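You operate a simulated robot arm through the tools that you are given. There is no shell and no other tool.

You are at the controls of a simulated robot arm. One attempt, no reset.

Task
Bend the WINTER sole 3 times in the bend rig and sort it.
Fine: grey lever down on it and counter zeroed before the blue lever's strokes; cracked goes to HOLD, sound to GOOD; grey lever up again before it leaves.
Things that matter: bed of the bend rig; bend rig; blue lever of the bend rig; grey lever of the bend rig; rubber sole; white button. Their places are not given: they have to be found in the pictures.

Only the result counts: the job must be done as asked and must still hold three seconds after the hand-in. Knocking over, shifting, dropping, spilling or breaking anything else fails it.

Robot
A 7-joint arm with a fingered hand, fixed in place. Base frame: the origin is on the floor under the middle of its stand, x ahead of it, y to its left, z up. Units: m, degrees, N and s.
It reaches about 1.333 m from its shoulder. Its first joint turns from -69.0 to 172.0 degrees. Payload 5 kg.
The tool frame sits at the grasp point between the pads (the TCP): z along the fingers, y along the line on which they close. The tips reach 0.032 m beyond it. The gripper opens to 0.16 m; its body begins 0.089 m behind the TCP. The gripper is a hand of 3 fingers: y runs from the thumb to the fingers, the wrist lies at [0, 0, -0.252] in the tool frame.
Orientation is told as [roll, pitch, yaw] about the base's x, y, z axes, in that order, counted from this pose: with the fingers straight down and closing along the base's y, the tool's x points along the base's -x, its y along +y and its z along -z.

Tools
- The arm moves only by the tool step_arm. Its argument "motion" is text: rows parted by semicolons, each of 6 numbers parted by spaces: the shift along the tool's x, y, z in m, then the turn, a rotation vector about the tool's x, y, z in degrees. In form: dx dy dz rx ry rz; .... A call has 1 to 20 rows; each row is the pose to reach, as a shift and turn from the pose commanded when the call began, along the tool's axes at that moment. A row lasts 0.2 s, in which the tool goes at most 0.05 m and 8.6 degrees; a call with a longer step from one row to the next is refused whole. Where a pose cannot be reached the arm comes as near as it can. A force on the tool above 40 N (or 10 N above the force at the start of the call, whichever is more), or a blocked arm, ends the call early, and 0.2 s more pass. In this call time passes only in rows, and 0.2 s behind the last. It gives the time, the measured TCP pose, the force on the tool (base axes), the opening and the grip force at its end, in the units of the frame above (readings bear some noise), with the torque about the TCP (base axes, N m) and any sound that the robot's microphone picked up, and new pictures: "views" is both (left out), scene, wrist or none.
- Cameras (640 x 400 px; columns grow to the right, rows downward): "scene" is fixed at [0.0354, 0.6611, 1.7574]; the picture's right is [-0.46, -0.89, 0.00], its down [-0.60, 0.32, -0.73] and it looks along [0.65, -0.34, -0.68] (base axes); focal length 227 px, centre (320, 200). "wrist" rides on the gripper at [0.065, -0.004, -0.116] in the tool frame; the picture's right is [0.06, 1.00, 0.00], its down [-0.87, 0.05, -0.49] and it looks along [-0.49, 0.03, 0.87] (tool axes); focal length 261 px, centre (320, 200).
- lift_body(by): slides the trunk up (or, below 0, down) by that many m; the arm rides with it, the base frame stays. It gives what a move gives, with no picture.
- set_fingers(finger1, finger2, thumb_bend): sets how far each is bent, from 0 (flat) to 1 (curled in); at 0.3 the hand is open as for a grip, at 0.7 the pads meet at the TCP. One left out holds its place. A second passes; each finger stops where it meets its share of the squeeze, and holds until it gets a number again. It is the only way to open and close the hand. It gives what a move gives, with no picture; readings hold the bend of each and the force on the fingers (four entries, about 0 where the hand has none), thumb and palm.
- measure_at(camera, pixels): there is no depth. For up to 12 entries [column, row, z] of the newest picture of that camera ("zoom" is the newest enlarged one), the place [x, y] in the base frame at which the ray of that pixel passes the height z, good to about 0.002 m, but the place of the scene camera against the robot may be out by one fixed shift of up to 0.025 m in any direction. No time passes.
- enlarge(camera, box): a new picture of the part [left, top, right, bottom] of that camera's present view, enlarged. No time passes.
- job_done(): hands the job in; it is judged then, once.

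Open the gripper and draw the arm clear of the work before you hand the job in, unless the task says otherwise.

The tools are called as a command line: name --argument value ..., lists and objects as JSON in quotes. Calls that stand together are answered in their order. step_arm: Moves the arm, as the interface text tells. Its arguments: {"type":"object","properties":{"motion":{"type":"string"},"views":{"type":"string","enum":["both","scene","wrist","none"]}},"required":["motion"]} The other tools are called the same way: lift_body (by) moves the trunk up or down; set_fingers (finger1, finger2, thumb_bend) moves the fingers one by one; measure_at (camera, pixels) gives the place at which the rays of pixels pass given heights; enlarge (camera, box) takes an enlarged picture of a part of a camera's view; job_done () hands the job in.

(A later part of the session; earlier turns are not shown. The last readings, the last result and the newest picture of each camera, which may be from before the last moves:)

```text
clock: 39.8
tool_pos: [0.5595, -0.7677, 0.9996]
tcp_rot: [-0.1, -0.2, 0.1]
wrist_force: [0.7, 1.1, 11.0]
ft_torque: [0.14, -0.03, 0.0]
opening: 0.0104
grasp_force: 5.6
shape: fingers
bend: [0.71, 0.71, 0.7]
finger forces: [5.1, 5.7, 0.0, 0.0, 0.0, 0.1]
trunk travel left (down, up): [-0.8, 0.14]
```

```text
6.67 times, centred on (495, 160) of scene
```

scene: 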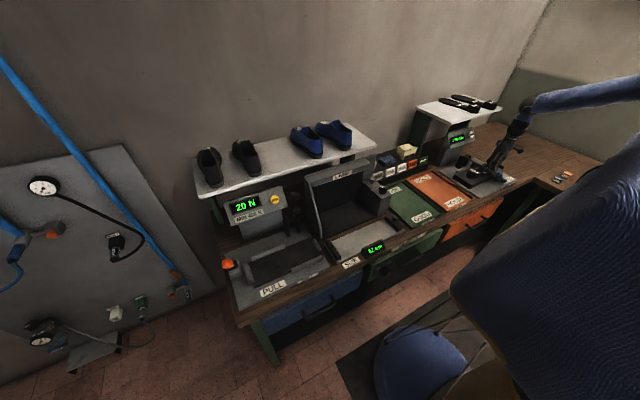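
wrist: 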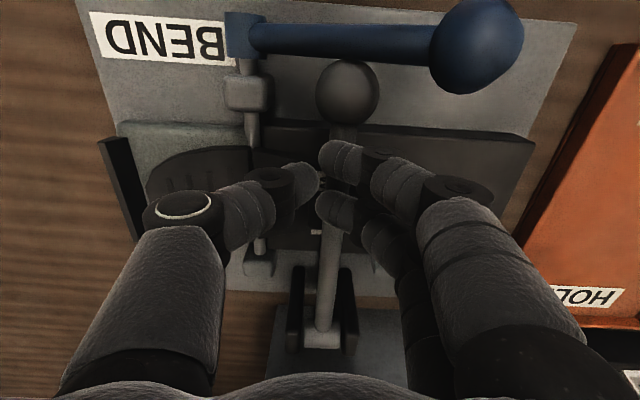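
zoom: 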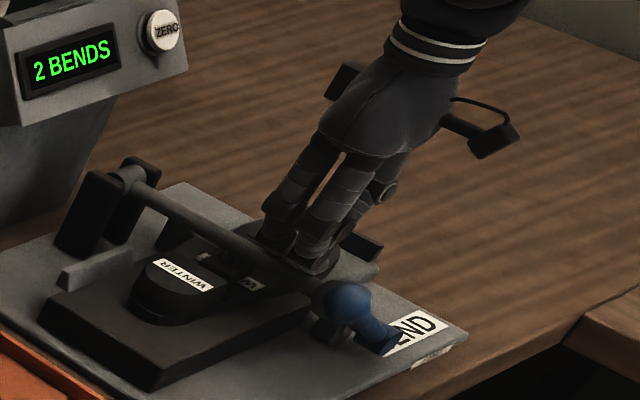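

The lever holds firm at 11 N. Next is the ZERO button near (0.774,-0.794,1.087) on a panel tilted about 55°; I rise and tilt the hand 50° to point at it.

step_arm --motion "0 0 -0.04 0 0 0; 0 0 -0.08 0 0 0; 0 0 -0.12 0 0 0; 0 0 -0.16 0 0 0; 0 0 -0.2 0 0 0" --views "none"

step_arm --motion "-0.02 -0.0045 0.008 0 -8.3 0; -0.042 -0.009 0.018 0 -16.6 0; -0.065 -0.0135 0.028 0 -25 0; -0.088 -0.018 0.038 0 -33.3 0; -0.11 -0.0225 0.046 0 -41.6 0; -0.13 -0.027 0.054 0 -50 0" --views "both"

enlarge --camera "scene" --box '[440, 90, 540, 190]'

```text
clock: 41.0
tool_pos: [0.5599, -0.7677, 1.1984]
tcp_rot: [0.0, 0.0, 0.1]
wrist_force: [1.0, -0.5, -0.2]
ft_torque: [0.0, 0.03, 0.01]
opening: 0.0121
grasp_force: 0.0
shape: fingers
bend: [0.7, 0.7, 0.7]
finger forces: [0.0, 0.0, 0.0, 0.0, 0.1, 0.1]
trunk travel left (down, up): [-0.8, 0.14]
```

```text
clock: 42.4
tool_pos: [0.69, -0.7966, 1.1445]
tcp_rot: [0.0, -50.2, 0.0]
wrist_force: [-0.4, 0.3, -0.5]
ft_torque: [0.01, -0.02, 0.0]
opening: 0.0121
grasp_force: 0.1
shape: fingers
bend: [0.7, 0.7, 0.7]
finger forces: [0.1, 0.1, 0.0, 0.0, 0.1, 0.0]
trunk travel left (down, up): [-0.8, 0.14]
```

scene: 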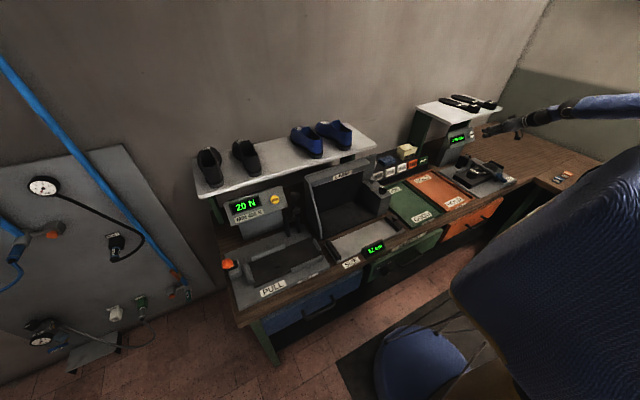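
wrist: 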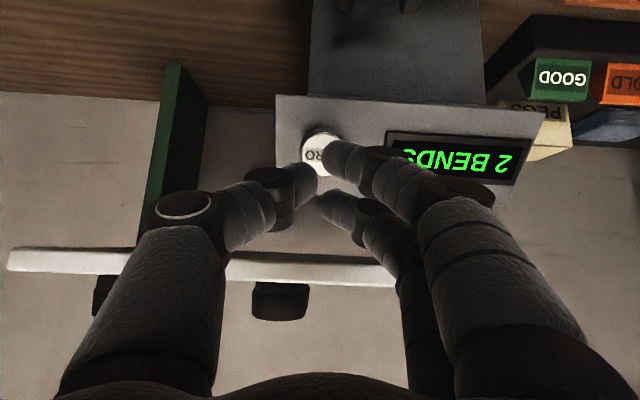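

```text
4.00 times, centred on (490, 140) of scene
```

zoom: 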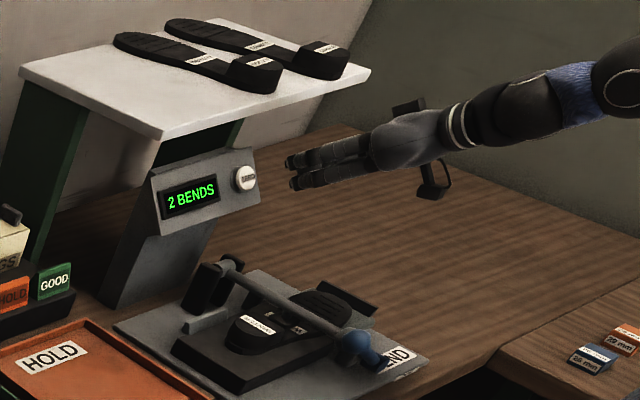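

The fingertips are aimed at the button (tool offset about -10 mm in x, 0.10 m ahead). I advance along the tool axis and press gently.

step_arm --motion "-0.001 0.001 0.03 0 0 0; -0.002 0.002 0.055 0 0 0; -0.002 0.002 0.064 0 0 0; -0.002 0.002 0.069 0 0 0; -0.002 0.002 0.073 0 0 0" --views "both"

enlarge --camera "scene" --box '[440, 90, 540, 190]'

```text
clock: 43.6
tool_pos: [0.7443, -0.7939, 1.1016]
tcp_rot: [-0.1, -50.0, 0.0]
wrist_force: [-17.6, 1.2, 11.2]
ft_torque: [-0.05, -0.25, 0.02]
opening: 0.0114
grasp_force: 9.8
shape: fingers
bend: [0.7, 0.71, 0.7]
finger forces: [0.1, 10.0, 0.0, 0.1, 10.3, 0.1]
trunk travel left (down, up): [-0.8, 0.14]
heard: click
```

scene: 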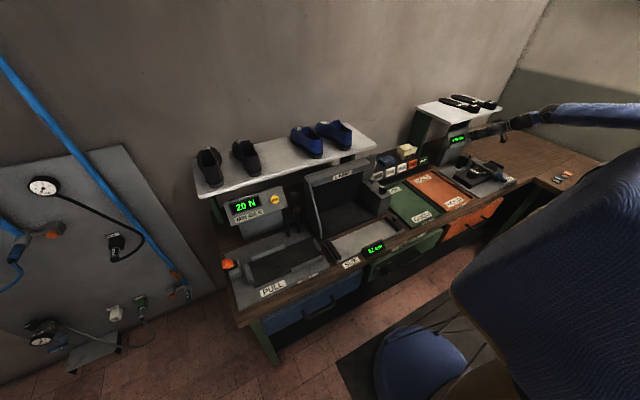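
wrist: 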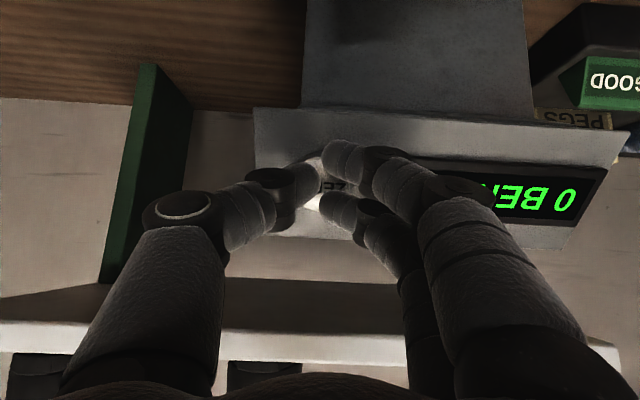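

```text
4.00 times, centred on (490, 140) of scene
```

zoom: 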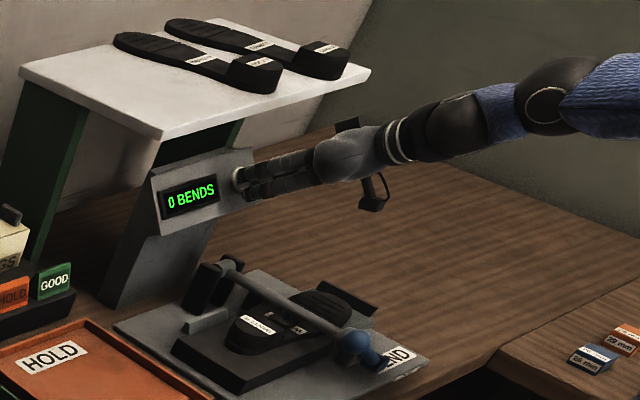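

The counter reads "0 BENDS" after a click. I withdraw, straighten the hand, and move above the blue knob at (0.490,-0.708,0.985).

step_arm --motion "0 0 -0.03 0 0 0; 0 0 -0.065 0 0 0; 0 0 -0.1 0 0 0" --views "none"

step_arm --motion "0.0247 0.0147 -0.0175 0 8.3 0; 0.0495 0.0293 -0.035 0 16.6 0; 0.0742 0.044 -0.0526 0 25 0; 0.099 0.0587 -0.07 0 33.3 0; 0.1237 0.0733 -0.0877 0 41.6 0; 0.1484 0.088 -0.1052 0 50 0" --views "both"

enlarge --camera "scene" --box '[455, 110, 535, 190]'

enlarge --camera "wrist" --box '[160, 40, 440, 260]'

```text
clock: 44.4
tool_pos: [0.6699, -0.7919, 1.1642]
tcp_rot: [0.0, -50.1, 0.1]
wrist_force: [-0.4, 0.1, 0.0]
ft_torque: [0.0, -0.02, 0.01]
opening: 0.0123
grasp_force: 0.0
shape: fingers
bend: [0.7, 0.7, 0.7]
finger forces: [0.0, 0.0, 0.1, 0.0, 0.1, 0.1]
trunk travel left (down, up): [-0.8, 0.14]
```

```text
clock: 45.8
tool_pos: [0.4936, -0.7045, 1.1148]
tcp_rot: [0.0, 0.1, 0.1]
wrist_force: [0.4, 0.3, 0.0]
ft_torque: [-0.02, 0.0, 0.03]
opening: 0.0118
grasp_force: 0.1
shape: fingers
bend: [0.7, 0.7, 0.7]
finger forces: [0.0, 0.1, 0.0, 0.0, 0.0, 0.0]
trunk travel left (down, up): [-0.8, 0.14]
```

scene: 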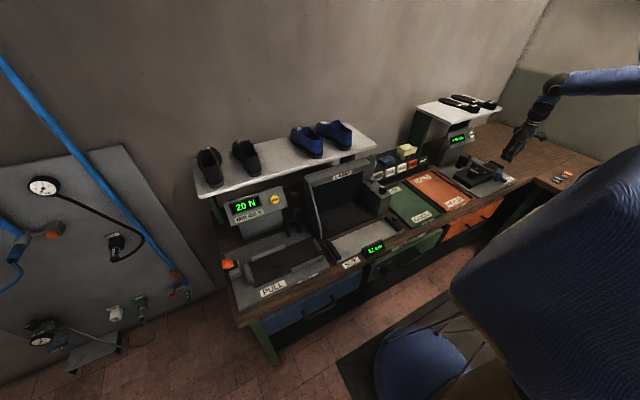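
wrist: 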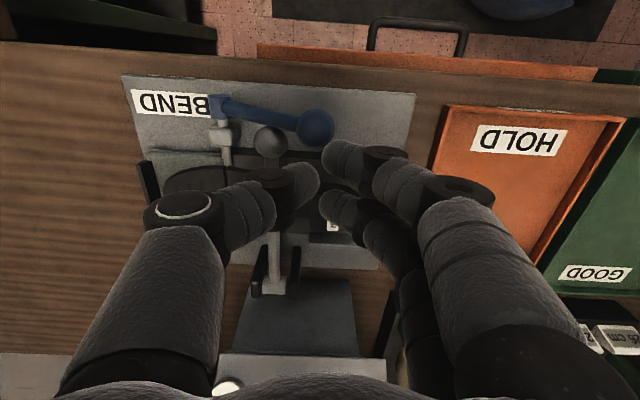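

```text
5.00 times, centred on (495, 150) of scene
```

zoom: 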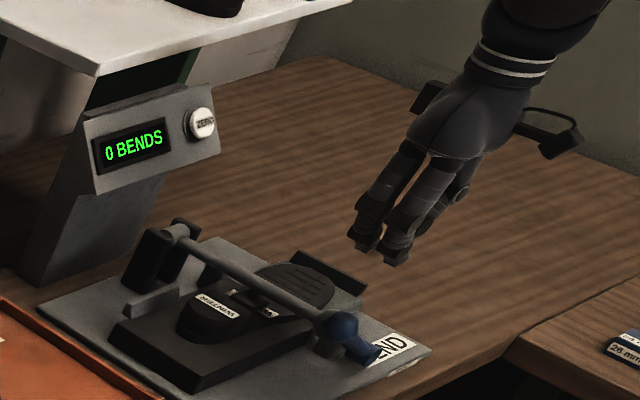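

```text
1.82 times, centred on (300, 150) of wrist
```

zoom: 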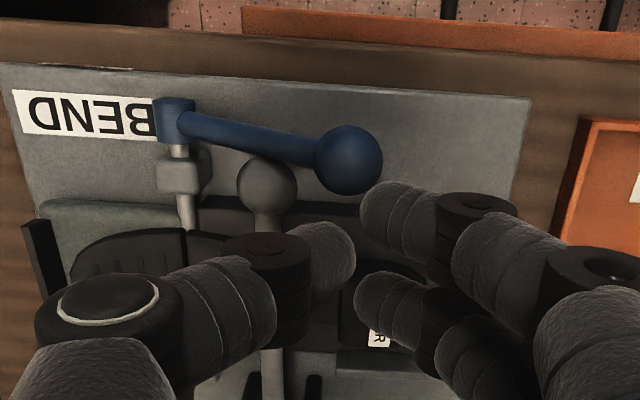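

The counter stays at 0 and the blue knob is right below the closed tips (wrist (317,126)). I press down gently to find which way the lever turns.

step_arm --motion "0 -0.001 0.035 0 0 0; 0 -0.002 0.07 0 0 0; 0 -0.002 0.08 0 0 0; 0 -0.002 0.086 0 0 0; 0 -0.001 0.092 0 0 0; 0 0 0.098 0 0 0" --views "both"

enlarge --camera "scene" --box '[455, 110, 535, 190]'

enlarge --camera "wrist" --box '[120, 40, 440, 260]'

```text
clock: 47.2
tool_pos: [0.495, -0.7045, 1.0187]
tcp_rot: [0.0, 0.1, 0.1]
wrist_force: [-3.1, 6.4, 6.6]
ft_torque: [0.39, 0.19, 0.0]
opening: 0.0192
grasp_force: 5.2
shape: fingers
bend: [0.67, 0.7, 0.7]
finger forces: [10.4, 0.0, 0.0, 0.1, 0.2, 0.0]
trunk travel left (down, up): [-0.8, 0.14]
```

scene: 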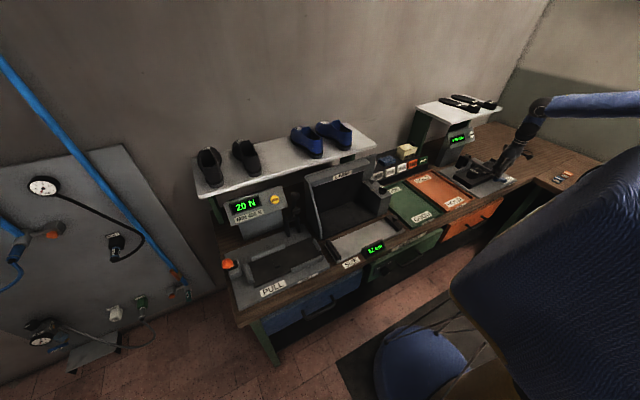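
wrist: 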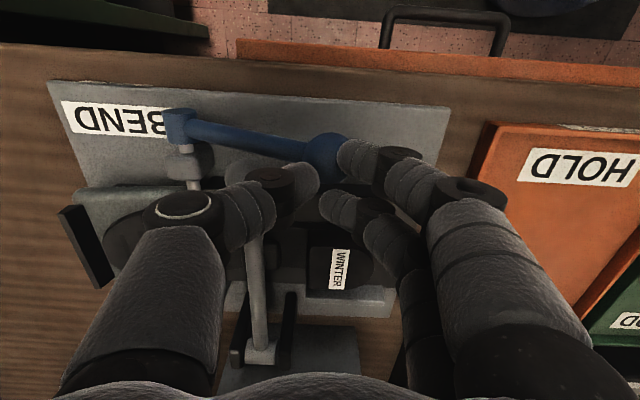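

```text
5.00 times, centred on (495, 150) of scene
```

zoom: 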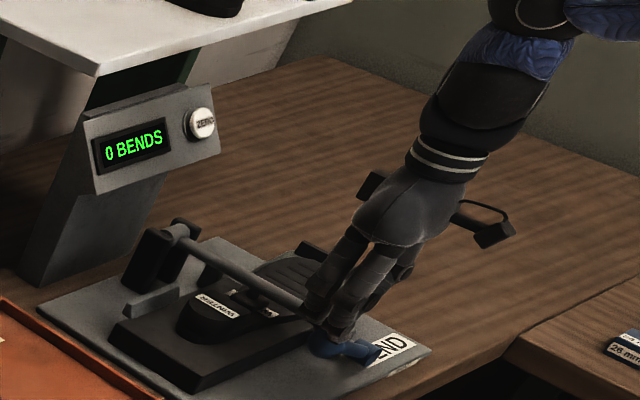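

```text
1.82 times, centred on (280, 150) of wrist
```

zoom: 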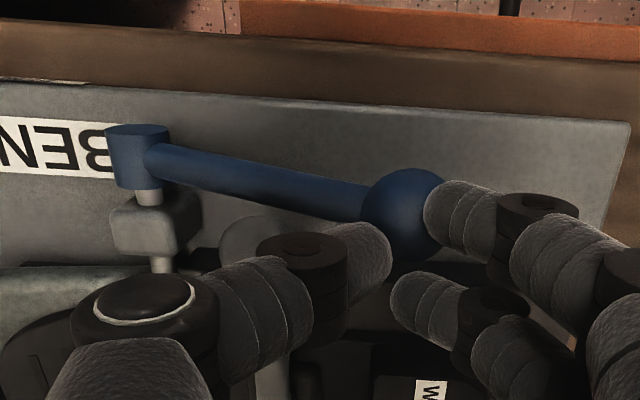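

Finger 1 just wedged beside the knob. I will instead pinch the knob with the hand turned 90° (closing along x, the lever's axis), so I rise, turn, and open the fingers to fit.

step_arm --motion "0 0 -0.04 0 0 0; 0 0 -0.08 0 0 0; 0 0 -0.1 0 0 0" --views "none"

set_fingers --finger1 0.53 --finger2 0.53 --thumb_bend 0.53

step_arm --motion "0 0 0 0 0 8.2; 0 0 0 0 0 16.4; 0 0 0 0 0 24.5; 0 0 0 0 0 32.7; 0 0 0 0 0 40.9; 0 0 0 0 0 49; 0 0 0 0 0 57.3; 0 0 0 0 0 65.4; 0 0 0 0 0 73.6; 0 0 0 0 0 81.8; 0 0 0 0 0 90" --views "both"

enlarge --camera "wrist" --box '[180, 60, 460, 260]'

```text
clock: 48.0
tool_pos: [0.4954, -0.7042, 1.1189]
tcp_rot: [0.0, 0.0, 0.0]
wrist_force: [-0.1, -0.1, -0.5]
ft_torque: [-0.02, 0.03, 0.04]
opening: 0.0127
grasp_force: 0.0
shape: fingers
bend: [0.7, 0.7, 0.7]
finger forces: [0.1, 0.0, 0.0, 0.0, 0.0, 0.0]
trunk travel left (down, up): [-0.8, 0.14]
```

```text
clock: 49.0
tool_pos: [0.494, -0.7053, 1.1173]
tcp_rot: [0.0, 0.0, 0.0]
wrist_force: [-0.4, 0.6, -0.2]
ft_torque: [0.0, 0.01, -0.01]
opening: 0.0742
grasp_force: 0.0
shape: fingers
bend: [0.53, 0.53, 0.53]
finger forces: [0.1, 0.0, 0.0, 0.0, 0.1, 0.0]
trunk travel left (down, up): [-0.8, 0.14]
```

```text
clock: 51.4
tool_pos: [0.4946, -0.705, 1.1191]
tcp_rot: [0.0, -0.1, -90.0]
wrist_force: [-0.7, 0.6, -0.1]
ft_torque: [-0.04, 0.01, 0.0]
opening: 0.0745
grasp_force: 0.0
shape: fingers
bend: [0.53, 0.53, 0.53]
finger forces: [0.0, 0.1, 0.0, 0.0, 0.0, 0.0]
trunk travel left (down, up): [-0.8, 0.14]
```

scene: 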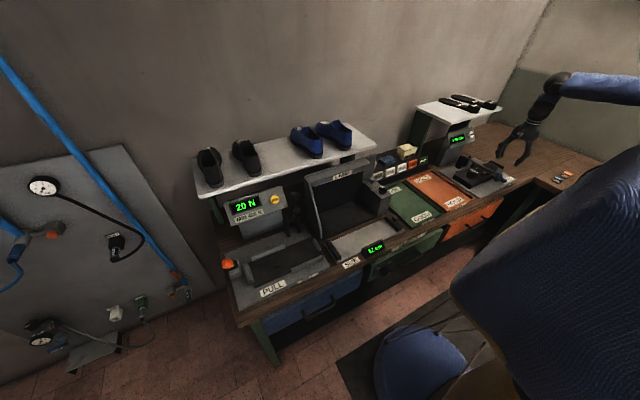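
wrist: 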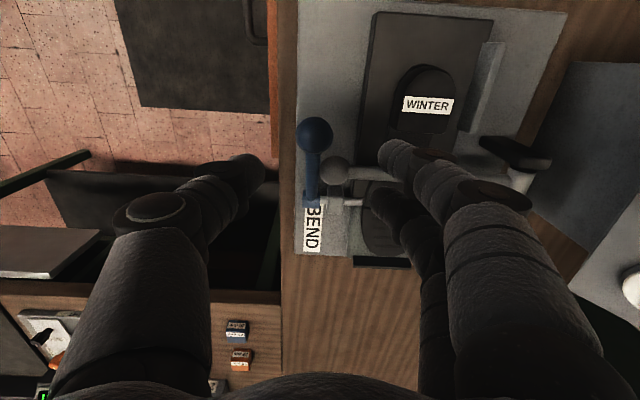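

```text
2.00 times, centred on (320, 160) of wrist
```

zoom: 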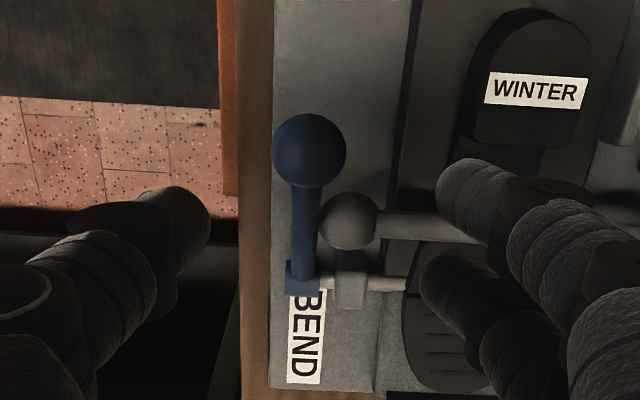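

measure_at --camera "wrist" --pixels '[[314.5, 135, 0.985], [333.5, 169, 0.965], [311, 197, 0.9]]'

```text
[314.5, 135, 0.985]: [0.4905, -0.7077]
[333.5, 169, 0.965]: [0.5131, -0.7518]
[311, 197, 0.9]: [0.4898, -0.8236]
```

The blue knob is at (0.4905,-0.708,0.985), the grey knob at (0.513,-0.752). I lower around the blue knob and pinch it.

step_arm --motion "0.004 -0.002 0.035 0 0 0; 0.008 -0.004 0.07 0 0 0; 0.011 -0.004 0.095 0 0 0; 0.011 -0.004 0.1155 0 0 0" --views "wrist"

enlarge --camera "wrist" --box '[180, 80, 460, 280]'

```text
clock: 52.4
tool_pos: [0.4913, -0.6941, 1.002]
tcp_rot: [0.0, 0.2, -90.0]
wrist_force: [-0.1, 0.2, 0.9]
ft_torque: [0.04, 0.01, 0.0]
opening: 0.0745
grasp_force: 0.0
shape: fingers
bend: [0.53, 0.53, 0.53]
finger forces: [0.0, 0.1, 0.0, 0.0, 0.1, 0.0]
trunk travel left (down, up): [-0.8, 0.14]
```

wrist: 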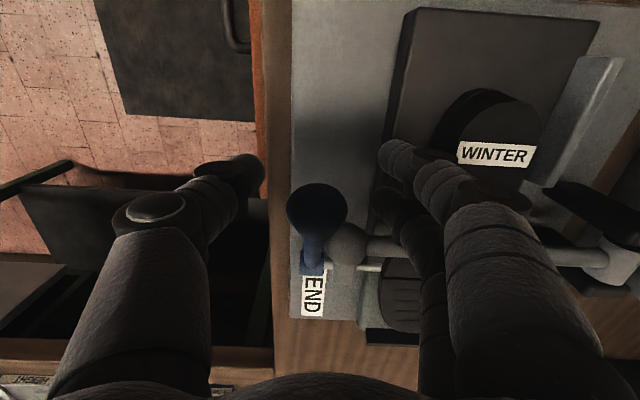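

```text
2.00 times, centred on (320, 180) of wrist
```

zoom: 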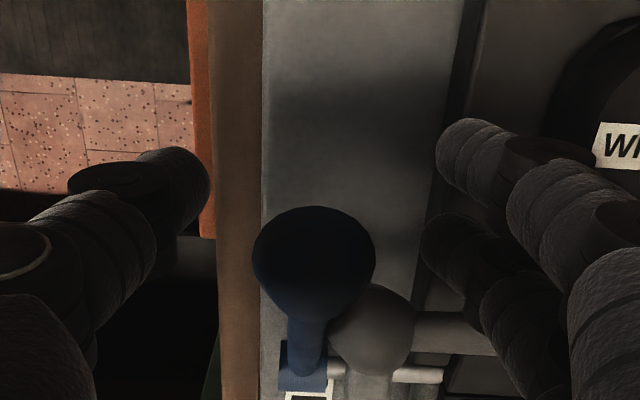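

set_fingers --finger1 0.6 --finger2 0.7 --thumb_bend 0.7

step_arm --motion "0 0 0 0 0 0" --views "wrist"

enlarge --camera "wrist" --box '[180, 80, 460, 280]'

enlarge --camera "scene" --box '[455, 110, 535, 190]'

```text
clock: 53.4
tool_pos: [0.4898, -0.6945, 1.0025]
tcp_rot: [-0.1, 0.0, -90.0]
wrist_force: [-1.9, 2.9, -4.7]
ft_torque: [0.15, 0.05, 0.0]
opening: 0.0377
grasp_force: 7.3
shape: fingers
bend: [0.6, 0.65, 0.67]
finger forces: [0.0, 6.3, 0.0, 0.0, 8.4, 0.0]
trunk travel left (down, up): [-0.8, 0.14]
```

```text
clock: 53.8
tool_pos: [0.4906, -0.6933, 1.003]
tcp_rot: [0.0, -0.1, -89.9]
wrist_force: [-2.3, 3.5, -6.2]
ft_torque: [0.1, 0.01, 0.01]
opening: 0.0376
grasp_force: 7.5
shape: fingers
bend: [0.6, 0.65, 0.67]
finger forces: [0.1, 6.3, 0.0, 0.1, 8.8, 0.1]
trunk travel left (down, up): [-0.8, 0.14]
```

wrist: 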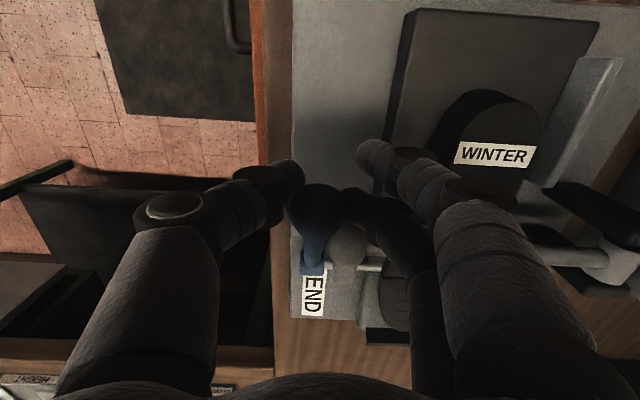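

```text
2.00 times, centred on (320, 180) of wrist
```

zoom: 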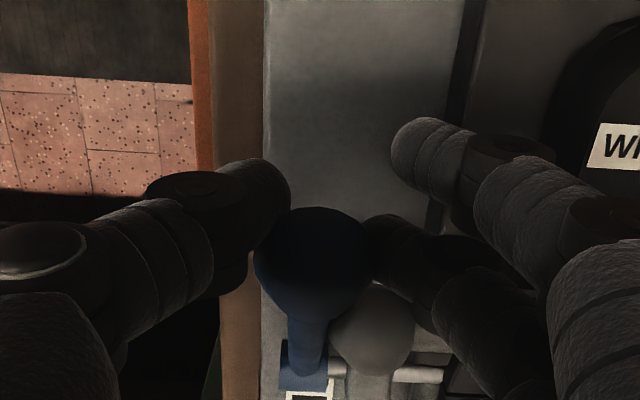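

```text
5.00 times, centred on (495, 150) of scene
```

zoom: 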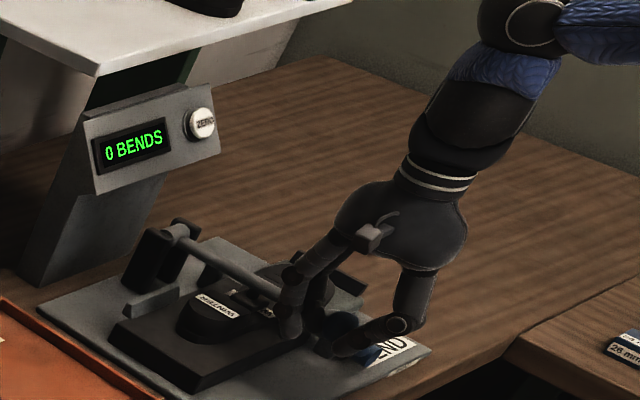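

The knob is pinched. I test the downward direction by about 10° of lever rotation.

step_arm --motion "0.006 0 0.0108 0 0 0; 0.013 0 0.0213 0 0 0" --views "wrist"

enlarge --camera "wrist" --box '[180, 80, 460, 280]'

enlarge --camera "scene" --box '[455, 110, 535, 190]'

```text
clock: 54.4
tool_pos: [0.49, -0.6816, 0.9812]
tcp_rot: [0.0, 0.0, -90.1]
wrist_force: [-0.2, -0.7, 0.5]
ft_torque: [-0.04, -0.01, -0.01]
opening: 0.0305
grasp_force: 0.0
shape: fingers
bend: [0.6, 0.7, 0.7]
finger forces: [0.0, 0.0, 0.1, 0.0, 0.1, 0.1]
trunk travel left (down, up): [-0.8, 0.14]
```

wrist: 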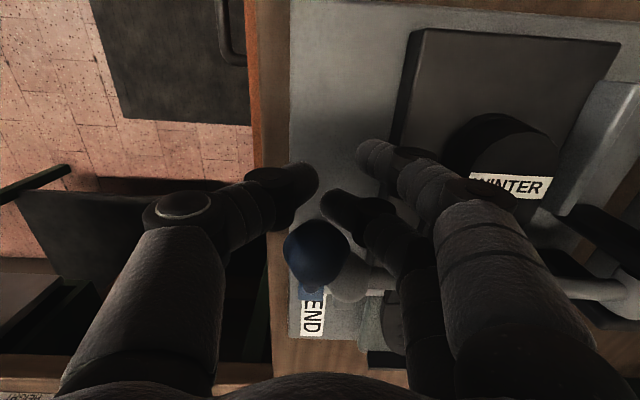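

```text
2.00 times, centred on (320, 180) of wrist
```

zoom: 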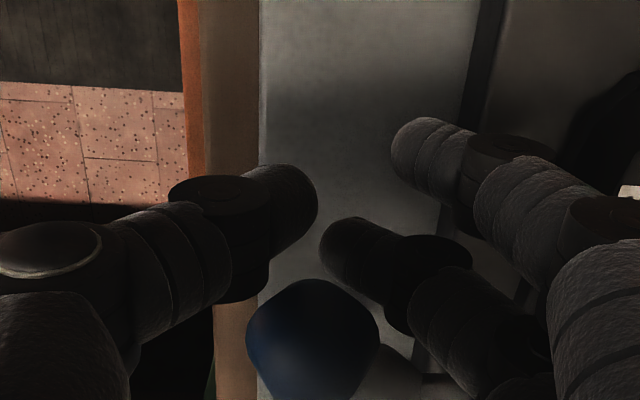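

```text
5.00 times, centred on (495, 150) of scene
```

zoom: 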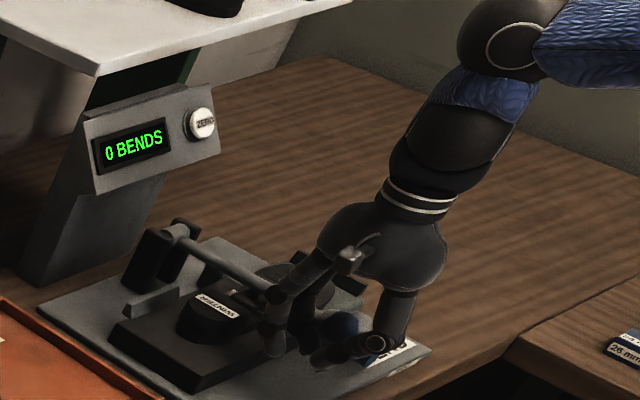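

The knob slipped from the pinch and the lever stayed. I rise, close all fingers, and press from right above the knob with the tip cluster centred on it.

step_arm --motion "0.005 0 -0.03 0 0 0; 0.005 0 -0.07 0 0 0; 0 0 -0.1 0 0 0; -0.0197 -0.003 -0.1 0 0 0" --views "none"

set_fingers --finger1 0.7 --finger2 0.7 --thumb_bend 0.7

step_arm --motion "0 0 0 0 0 0" --views "wrist"

enlarge --camera "wrist" --box '[240, 100, 400, 260]'

```text
clock: 55.4
tool_pos: [0.4868, -0.7004, 1.0811]
tcp_rot: [-0.1, 0.1, -90.0]
wrist_force: [-0.6, 0.1, -0.1]
ft_torque: [0.0, -0.02, 0.01]
opening: 0.0306
grasp_force: 0.0
shape: fingers
bend: [0.6, 0.7, 0.7]
finger forces: [0.1, 0.0, 0.0, 0.1, 0.0, 0.0]
trunk travel left (down, up): [-0.8, 0.14]
```

```text
clock: 56.4
tool_pos: [0.4854, -0.7007, 1.0816]
tcp_rot: [0.1, 0.0, -90.0]
wrist_force: [0.8, -0.4, -0.2]
ft_torque: [-0.02, 0.0, 0.0]
opening: 0.0129
grasp_force: 0.0
shape: fingers
bend: [0.7, 0.7, 0.7]
finger forces: [0.0, 0.0, 0.0, 0.1, 0.0, 0.1]
trunk travel left (down, up): [-0.8, 0.14]
```

```text
clock: 56.8
tool_pos: [0.4878, -0.7008, 1.0817]
tcp_rot: [0.1, 0.0, -90.0]
wrist_force: [0.4, 0.8, -0.2]
ft_torque: [0.04, 0.02, -0.05]
opening: 0.0126
grasp_force: 0.0
shape: fingers
bend: [0.7, 0.7, 0.7]
finger forces: [0.0, 0.0, 0.0, 0.0, 0.0, 0.0]
trunk travel left (down, up): [-0.8, 0.14]
```

wrist: 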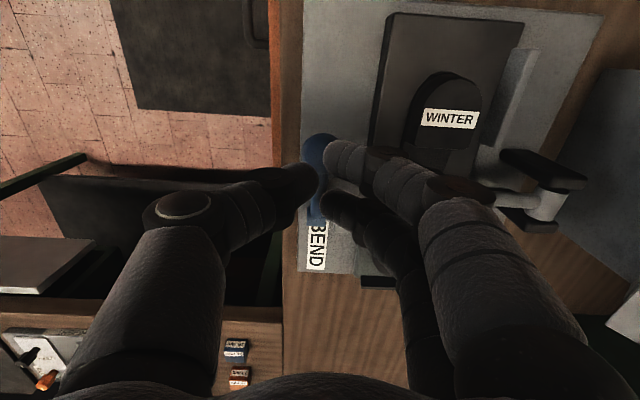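

```text
2.50 times, centred on (320, 180) of wrist
```

zoom: 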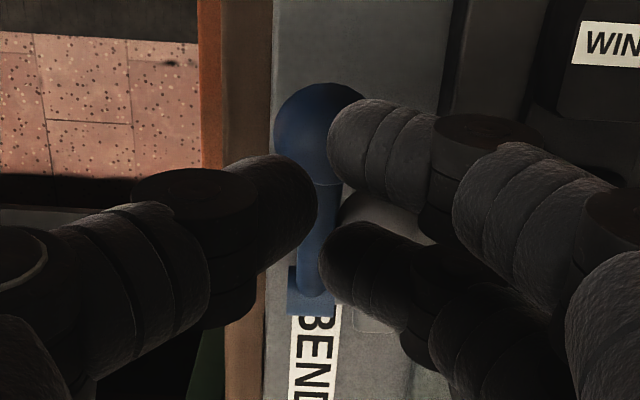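

The cluster is centred over the knob. I press straight down in small steps and watch force and lever.

step_arm --motion "0 0 0.035 0 0 0; 0 0 0.045 0 0 0; 0.001 0 0.051 0 0 0; 0.002 0 0.057 0 0 0; 0.004 0 0.063 0 0 0; 0.006 0 0.069 0 0 0" --views "both"

enlarge --camera "wrist" --box '[240, 100, 400, 260]'

enlarge --camera "scene" --box '[455, 110, 535, 190]'

```text
clock: 58.2
tool_pos: [0.489, -0.695, 1.0136]
tcp_rot: [0.1, 0.0, -90.1]
wrist_force: [2.6, -1.0, 4.1]
ft_torque: [-0.07, -0.09, 0.01]
opening: 0.0124
grasp_force: 2.4
shape: fingers
bend: [0.7, 0.7, 0.7]
finger forces: [0.5, 4.2, 0.0, 0.0, 0.0, 0.0]
trunk travel left (down, up): [-0.8, 0.14]
```

scene: 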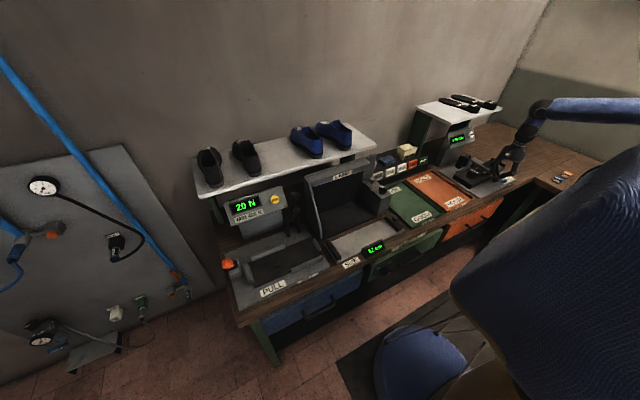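
wrist: 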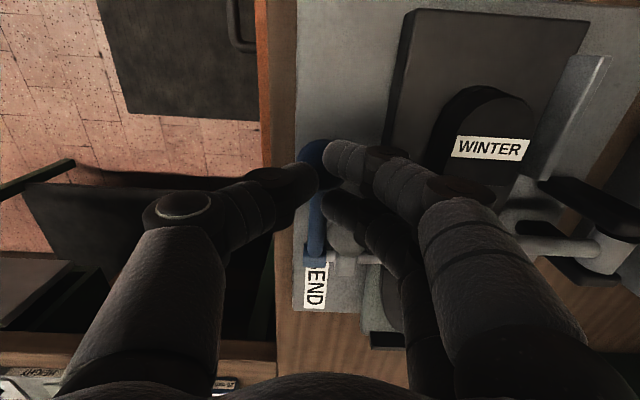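

```text
2.50 times, centred on (320, 180) of wrist
```

zoom: 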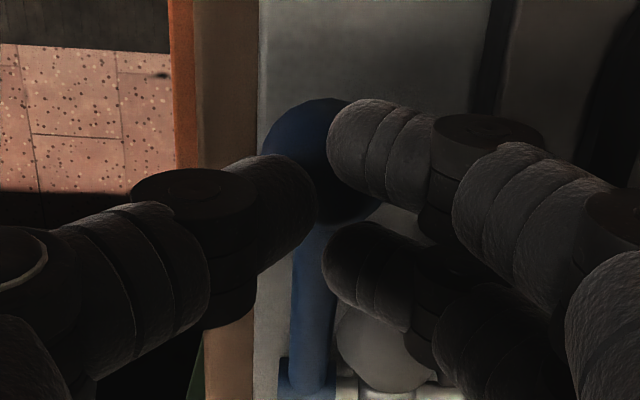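

```text
5.00 times, centred on (495, 150) of scene
```

zoom: 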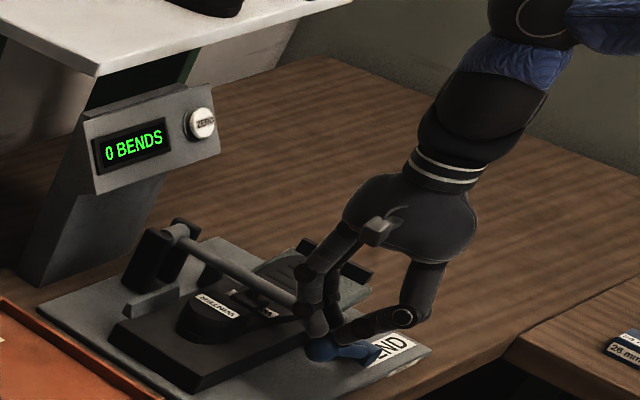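

The lever does go down: the knob dropped about 2 cm with only 4 N and the flap started to rise. I continue the downstroke along its arc.

step_arm --motion "0.005 0 0.01 0 0 0; 0.008 0 0.02 0 0 0; 0.011 0 0.03 0 0 0; 0.014 0 0.04 0 0 0; 0.016 0 0.05 0 0 0" --views "both"

enlarge --camera "wrist" --box '[240, 100, 400, 260]'

enlarge --camera "scene" --box '[455, 110, 535, 190]'

```text
clock: 59.4
tool_pos: [0.4889, -0.68, 0.9662]
tcp_rot: [0.2, -0.2, -89.9]
wrist_force: [7.8, -10.0, 21.7]
ft_torque: [-0.53, -0.47, -0.02]
opening: 0.0129
grasp_force: 12.7
shape: fingers
bend: [0.7, 0.72, 0.7]
finger forces: [0.0, 24.6, 0.1, 0.1, 0.0, 0.0]
trunk travel left (down, up): [-0.8, 0.14]
```

scene: 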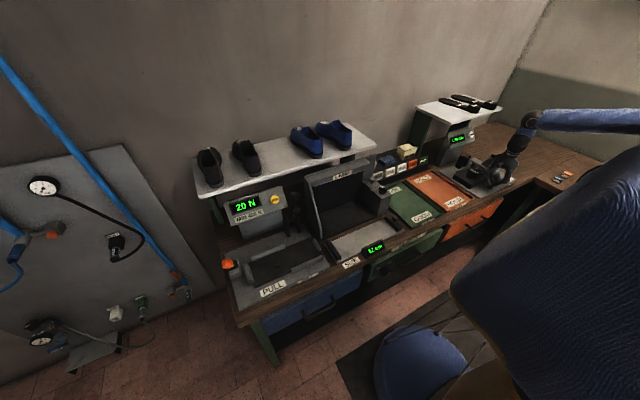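
wrist: 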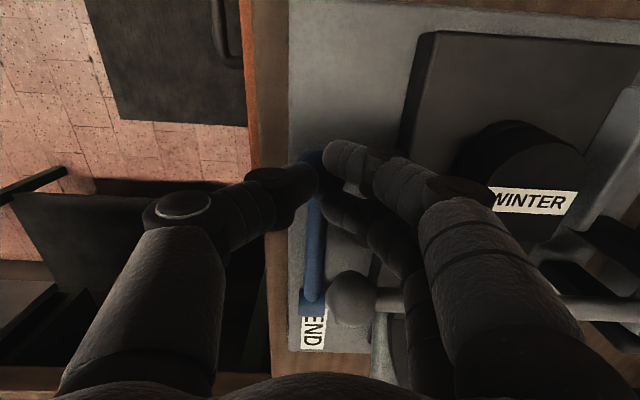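

```text
2.50 times, centred on (320, 180) of wrist
```

zoom: 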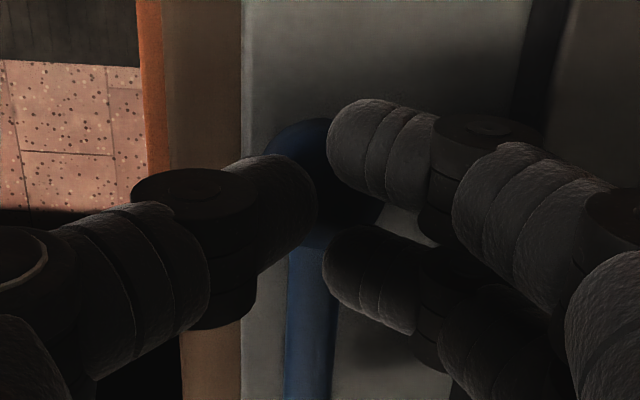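

```text
5.00 times, centred on (495, 150) of scene
```

zoom: 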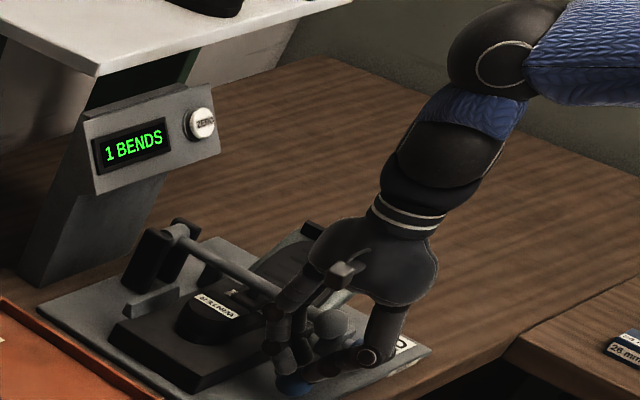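

The counter reads "1 BENDS" with the lever at its lower end. I ease the hand back up and see whether the lever returns by itself.

step_arm --motion "-0.003 0 -0.015 0 0 0; -0.006 0 -0.03 0 0 0; -0.01 0 -0.045 0 0 0; -0.014 0 -0.06 0 0 0; -0.018 0 -0.08 0 0 0; -0.022 0 -0.11 0 0 0" --views "both"

enlarge --camera "wrist" --box '[200, 60, 440, 280]'

enlarge --camera "scene" --box '[455, 110, 535, 190]'

```text
clock: 60.8
tool_pos: [0.4867, -0.6996, 1.0735]
tcp_rot: [0.0, 0.0, -90.0]
wrist_force: [0.0, 0.3, 0.3]
ft_torque: [0.0, -0.03, 0.01]
opening: 0.0128
grasp_force: 0.0
shape: fingers
bend: [0.7, 0.7, 0.7]
finger forces: [0.1, 0.0, 0.0, 0.0, 0.0, 0.0]
trunk travel left (down, up): [-0.8, 0.14]
```

scene: 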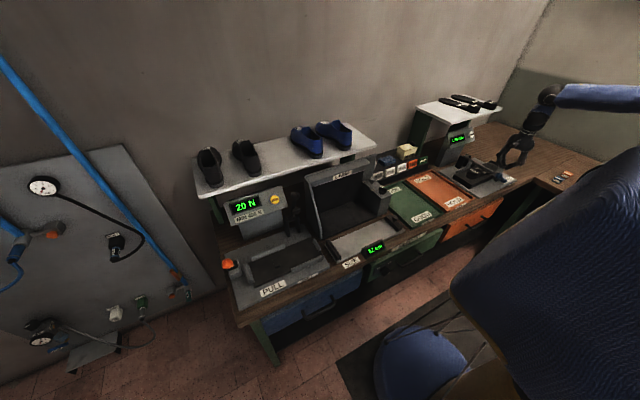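
wrist: 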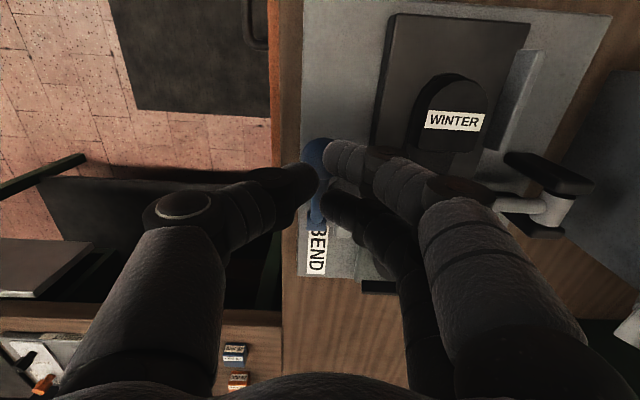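

```text
1.82 times, centred on (320, 170) of wrist
```

zoom: 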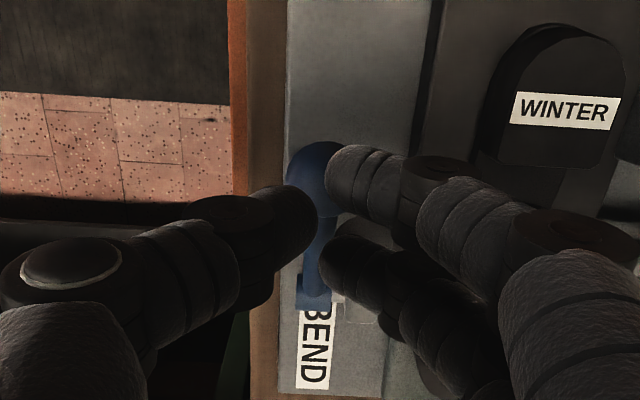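

```text
5.00 times, centred on (495, 150) of scene
```

zoom: 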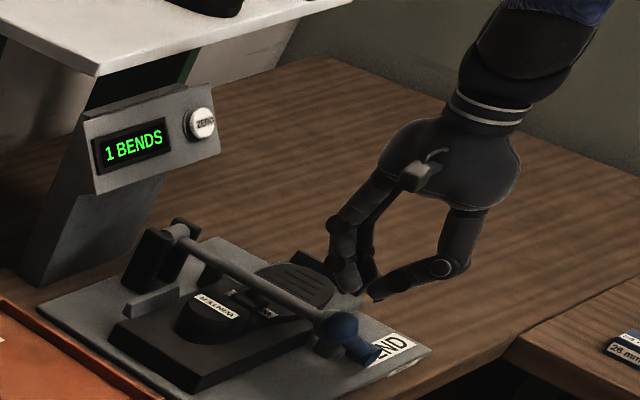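

The lever springs back up and the counter shows 1. I repeat the same downstroke for the second bend and rise again.

step_arm --motion "0 0 0.0277 0 0 0; 0.001 0 0.0377 0 0 0; 0.003 0 0.0477 0 0 0; 0.006 0 0.0597 0 0 0; 0.011 0 0.0697 0 0 0; 0.014 0 0.0797 0 0 0; 0.017 0 0.0897 0 0 0; 0.02 0 0.0997 0 0 0; 0.022 0 0.1097 0 0 0" --views "scene"

enlarge --camera "scene" --box '[455, 110, 535, 190]'

```text
clock: 62.8
tool_pos: [0.4888, -0.6804, 0.9649]
tcp_rot: [0.1, -0.2, -90.0]
wrist_force: [7.6, -12.3, 18.7]
ft_torque: [-0.55, -0.43, -0.01]
opening: 0.0126
grasp_force: 11.8
shape: fingers
bend: [0.7, 0.72, 0.7]
finger forces: [0.1, 22.8, 0.1, 0.0, 0.0, 0.1]
trunk travel left (down, up): [-0.8, 0.14]
```

scene: 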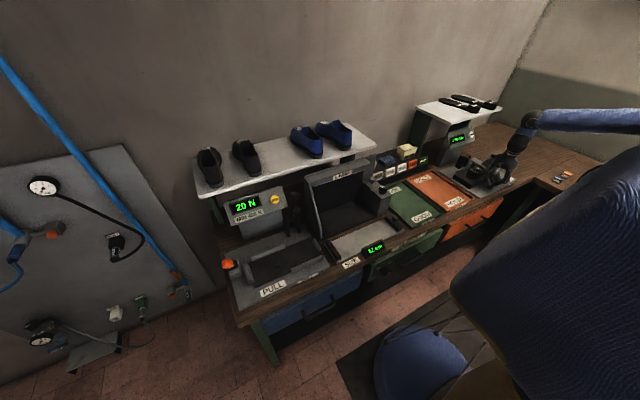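

```text
5.00 times, centred on (495, 150) of scene
```

zoom: 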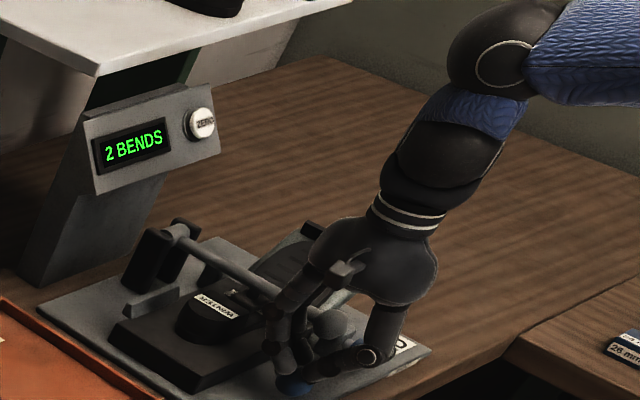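

The counter reads "2 BENDS". I let the lever come back up before the third stroke.

step_arm --motion "-0.003 0 -0.015 0 0 0; -0.006 0 -0.03 0 0 0; -0.01 0 -0.045 0 0 0; -0.014 0 -0.06 0 0 0; -0.018 0 -0.08 0 0 0; -0.022 0 -0.11 0 0 0" --views "both"

enlarge --camera "scene" --box '[455, 110, 535, 190]'

```text
clock: 64.2
tool_pos: [0.4866, -0.6999, 1.073]
tcp_rot: [0.1, 0.0, -89.9]
wrist_force: [0.1, 0.1, 0.1]
ft_torque: [0.01, 0.02, -0.02]
opening: 0.0127
grasp_force: 0.0
shape: fingers
bend: [0.7, 0.7, 0.7]
finger forces: [0.1, 0.1, 0.0, 0.0, 0.0, 0.1]
trunk travel left (down, up): [-0.8, 0.14]
```

scene: 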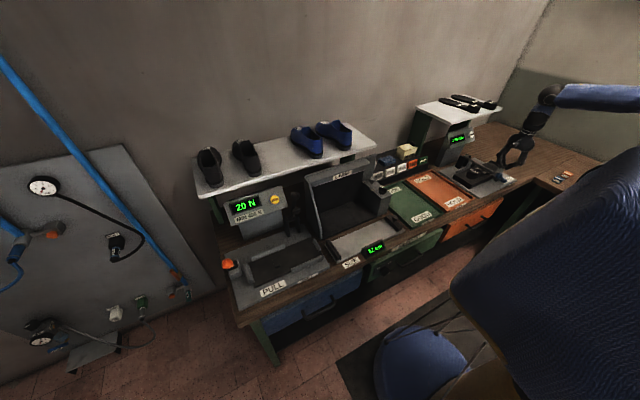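
wrist: 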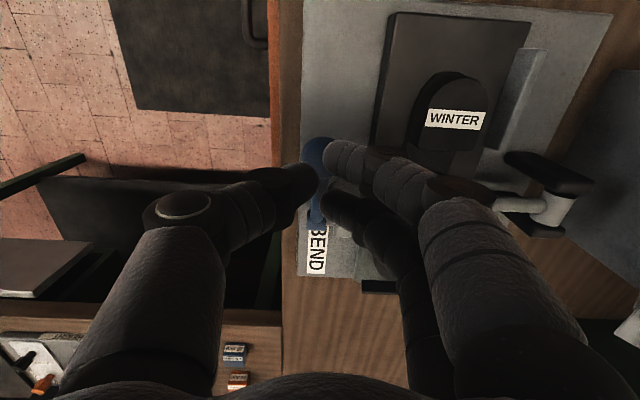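

```text
5.00 times, centred on (495, 150) of scene
```

zoom: 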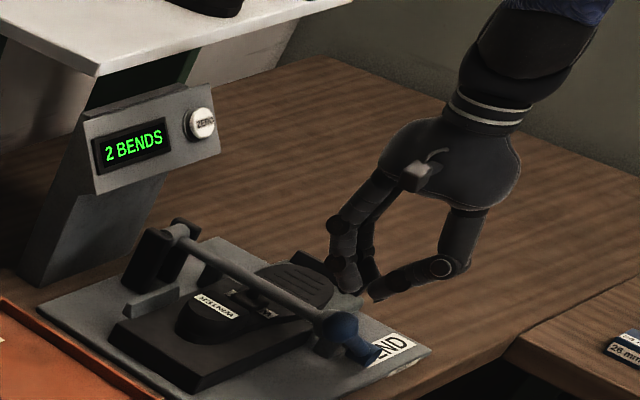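

The lever is up again and the counter shows 2. I make the third and last downstroke.

step_arm --motion "0 0 0.0277 0 0 0; 0.001 0 0.0377 0 0 0; 0.003 0 0.0477 0 0 0; 0.006 0 0.0597 0 0 0; 0.011 0 0.0697 0 0 0; 0.014 0 0.0797 0 0 0; 0.017 0 0.0897 0 0 0; 0.02 0 0.0997 0 0 0; 0.022 0 0.1097 0 0 0" --views "both"

enlarge --camera "scene" --box '[455, 110, 535, 190]'

```text
clock: 66.2
tool_pos: [0.4885, -0.6794, 0.9659]
tcp_rot: [0.2, -0.1, -90.0]
wrist_force: [7.6, -10.5, 20.2]
ft_torque: [-0.51, -0.46, -0.05]
opening: 0.0128
grasp_force: 11.9
shape: fingers
bend: [0.7, 0.71, 0.7]
finger forces: [0.1, 22.9, 0.0, 0.1, 0.1, 0.0]
trunk travel left (down, up): [-0.8, 0.14]
```

scene: 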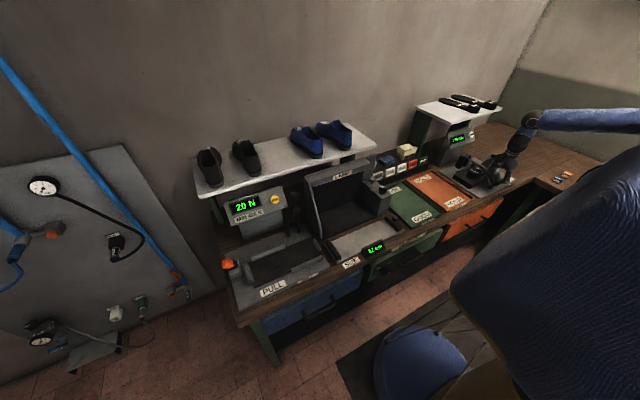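
wrist: 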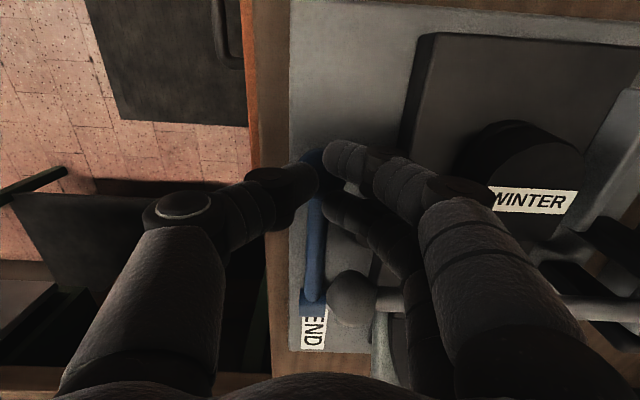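

```text
5.00 times, centred on (495, 150) of scene
```

zoom: 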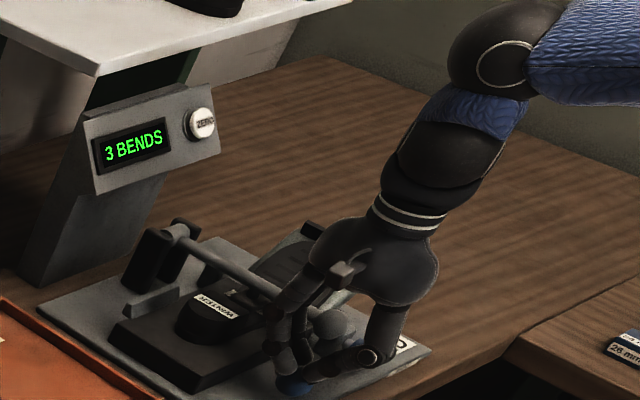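

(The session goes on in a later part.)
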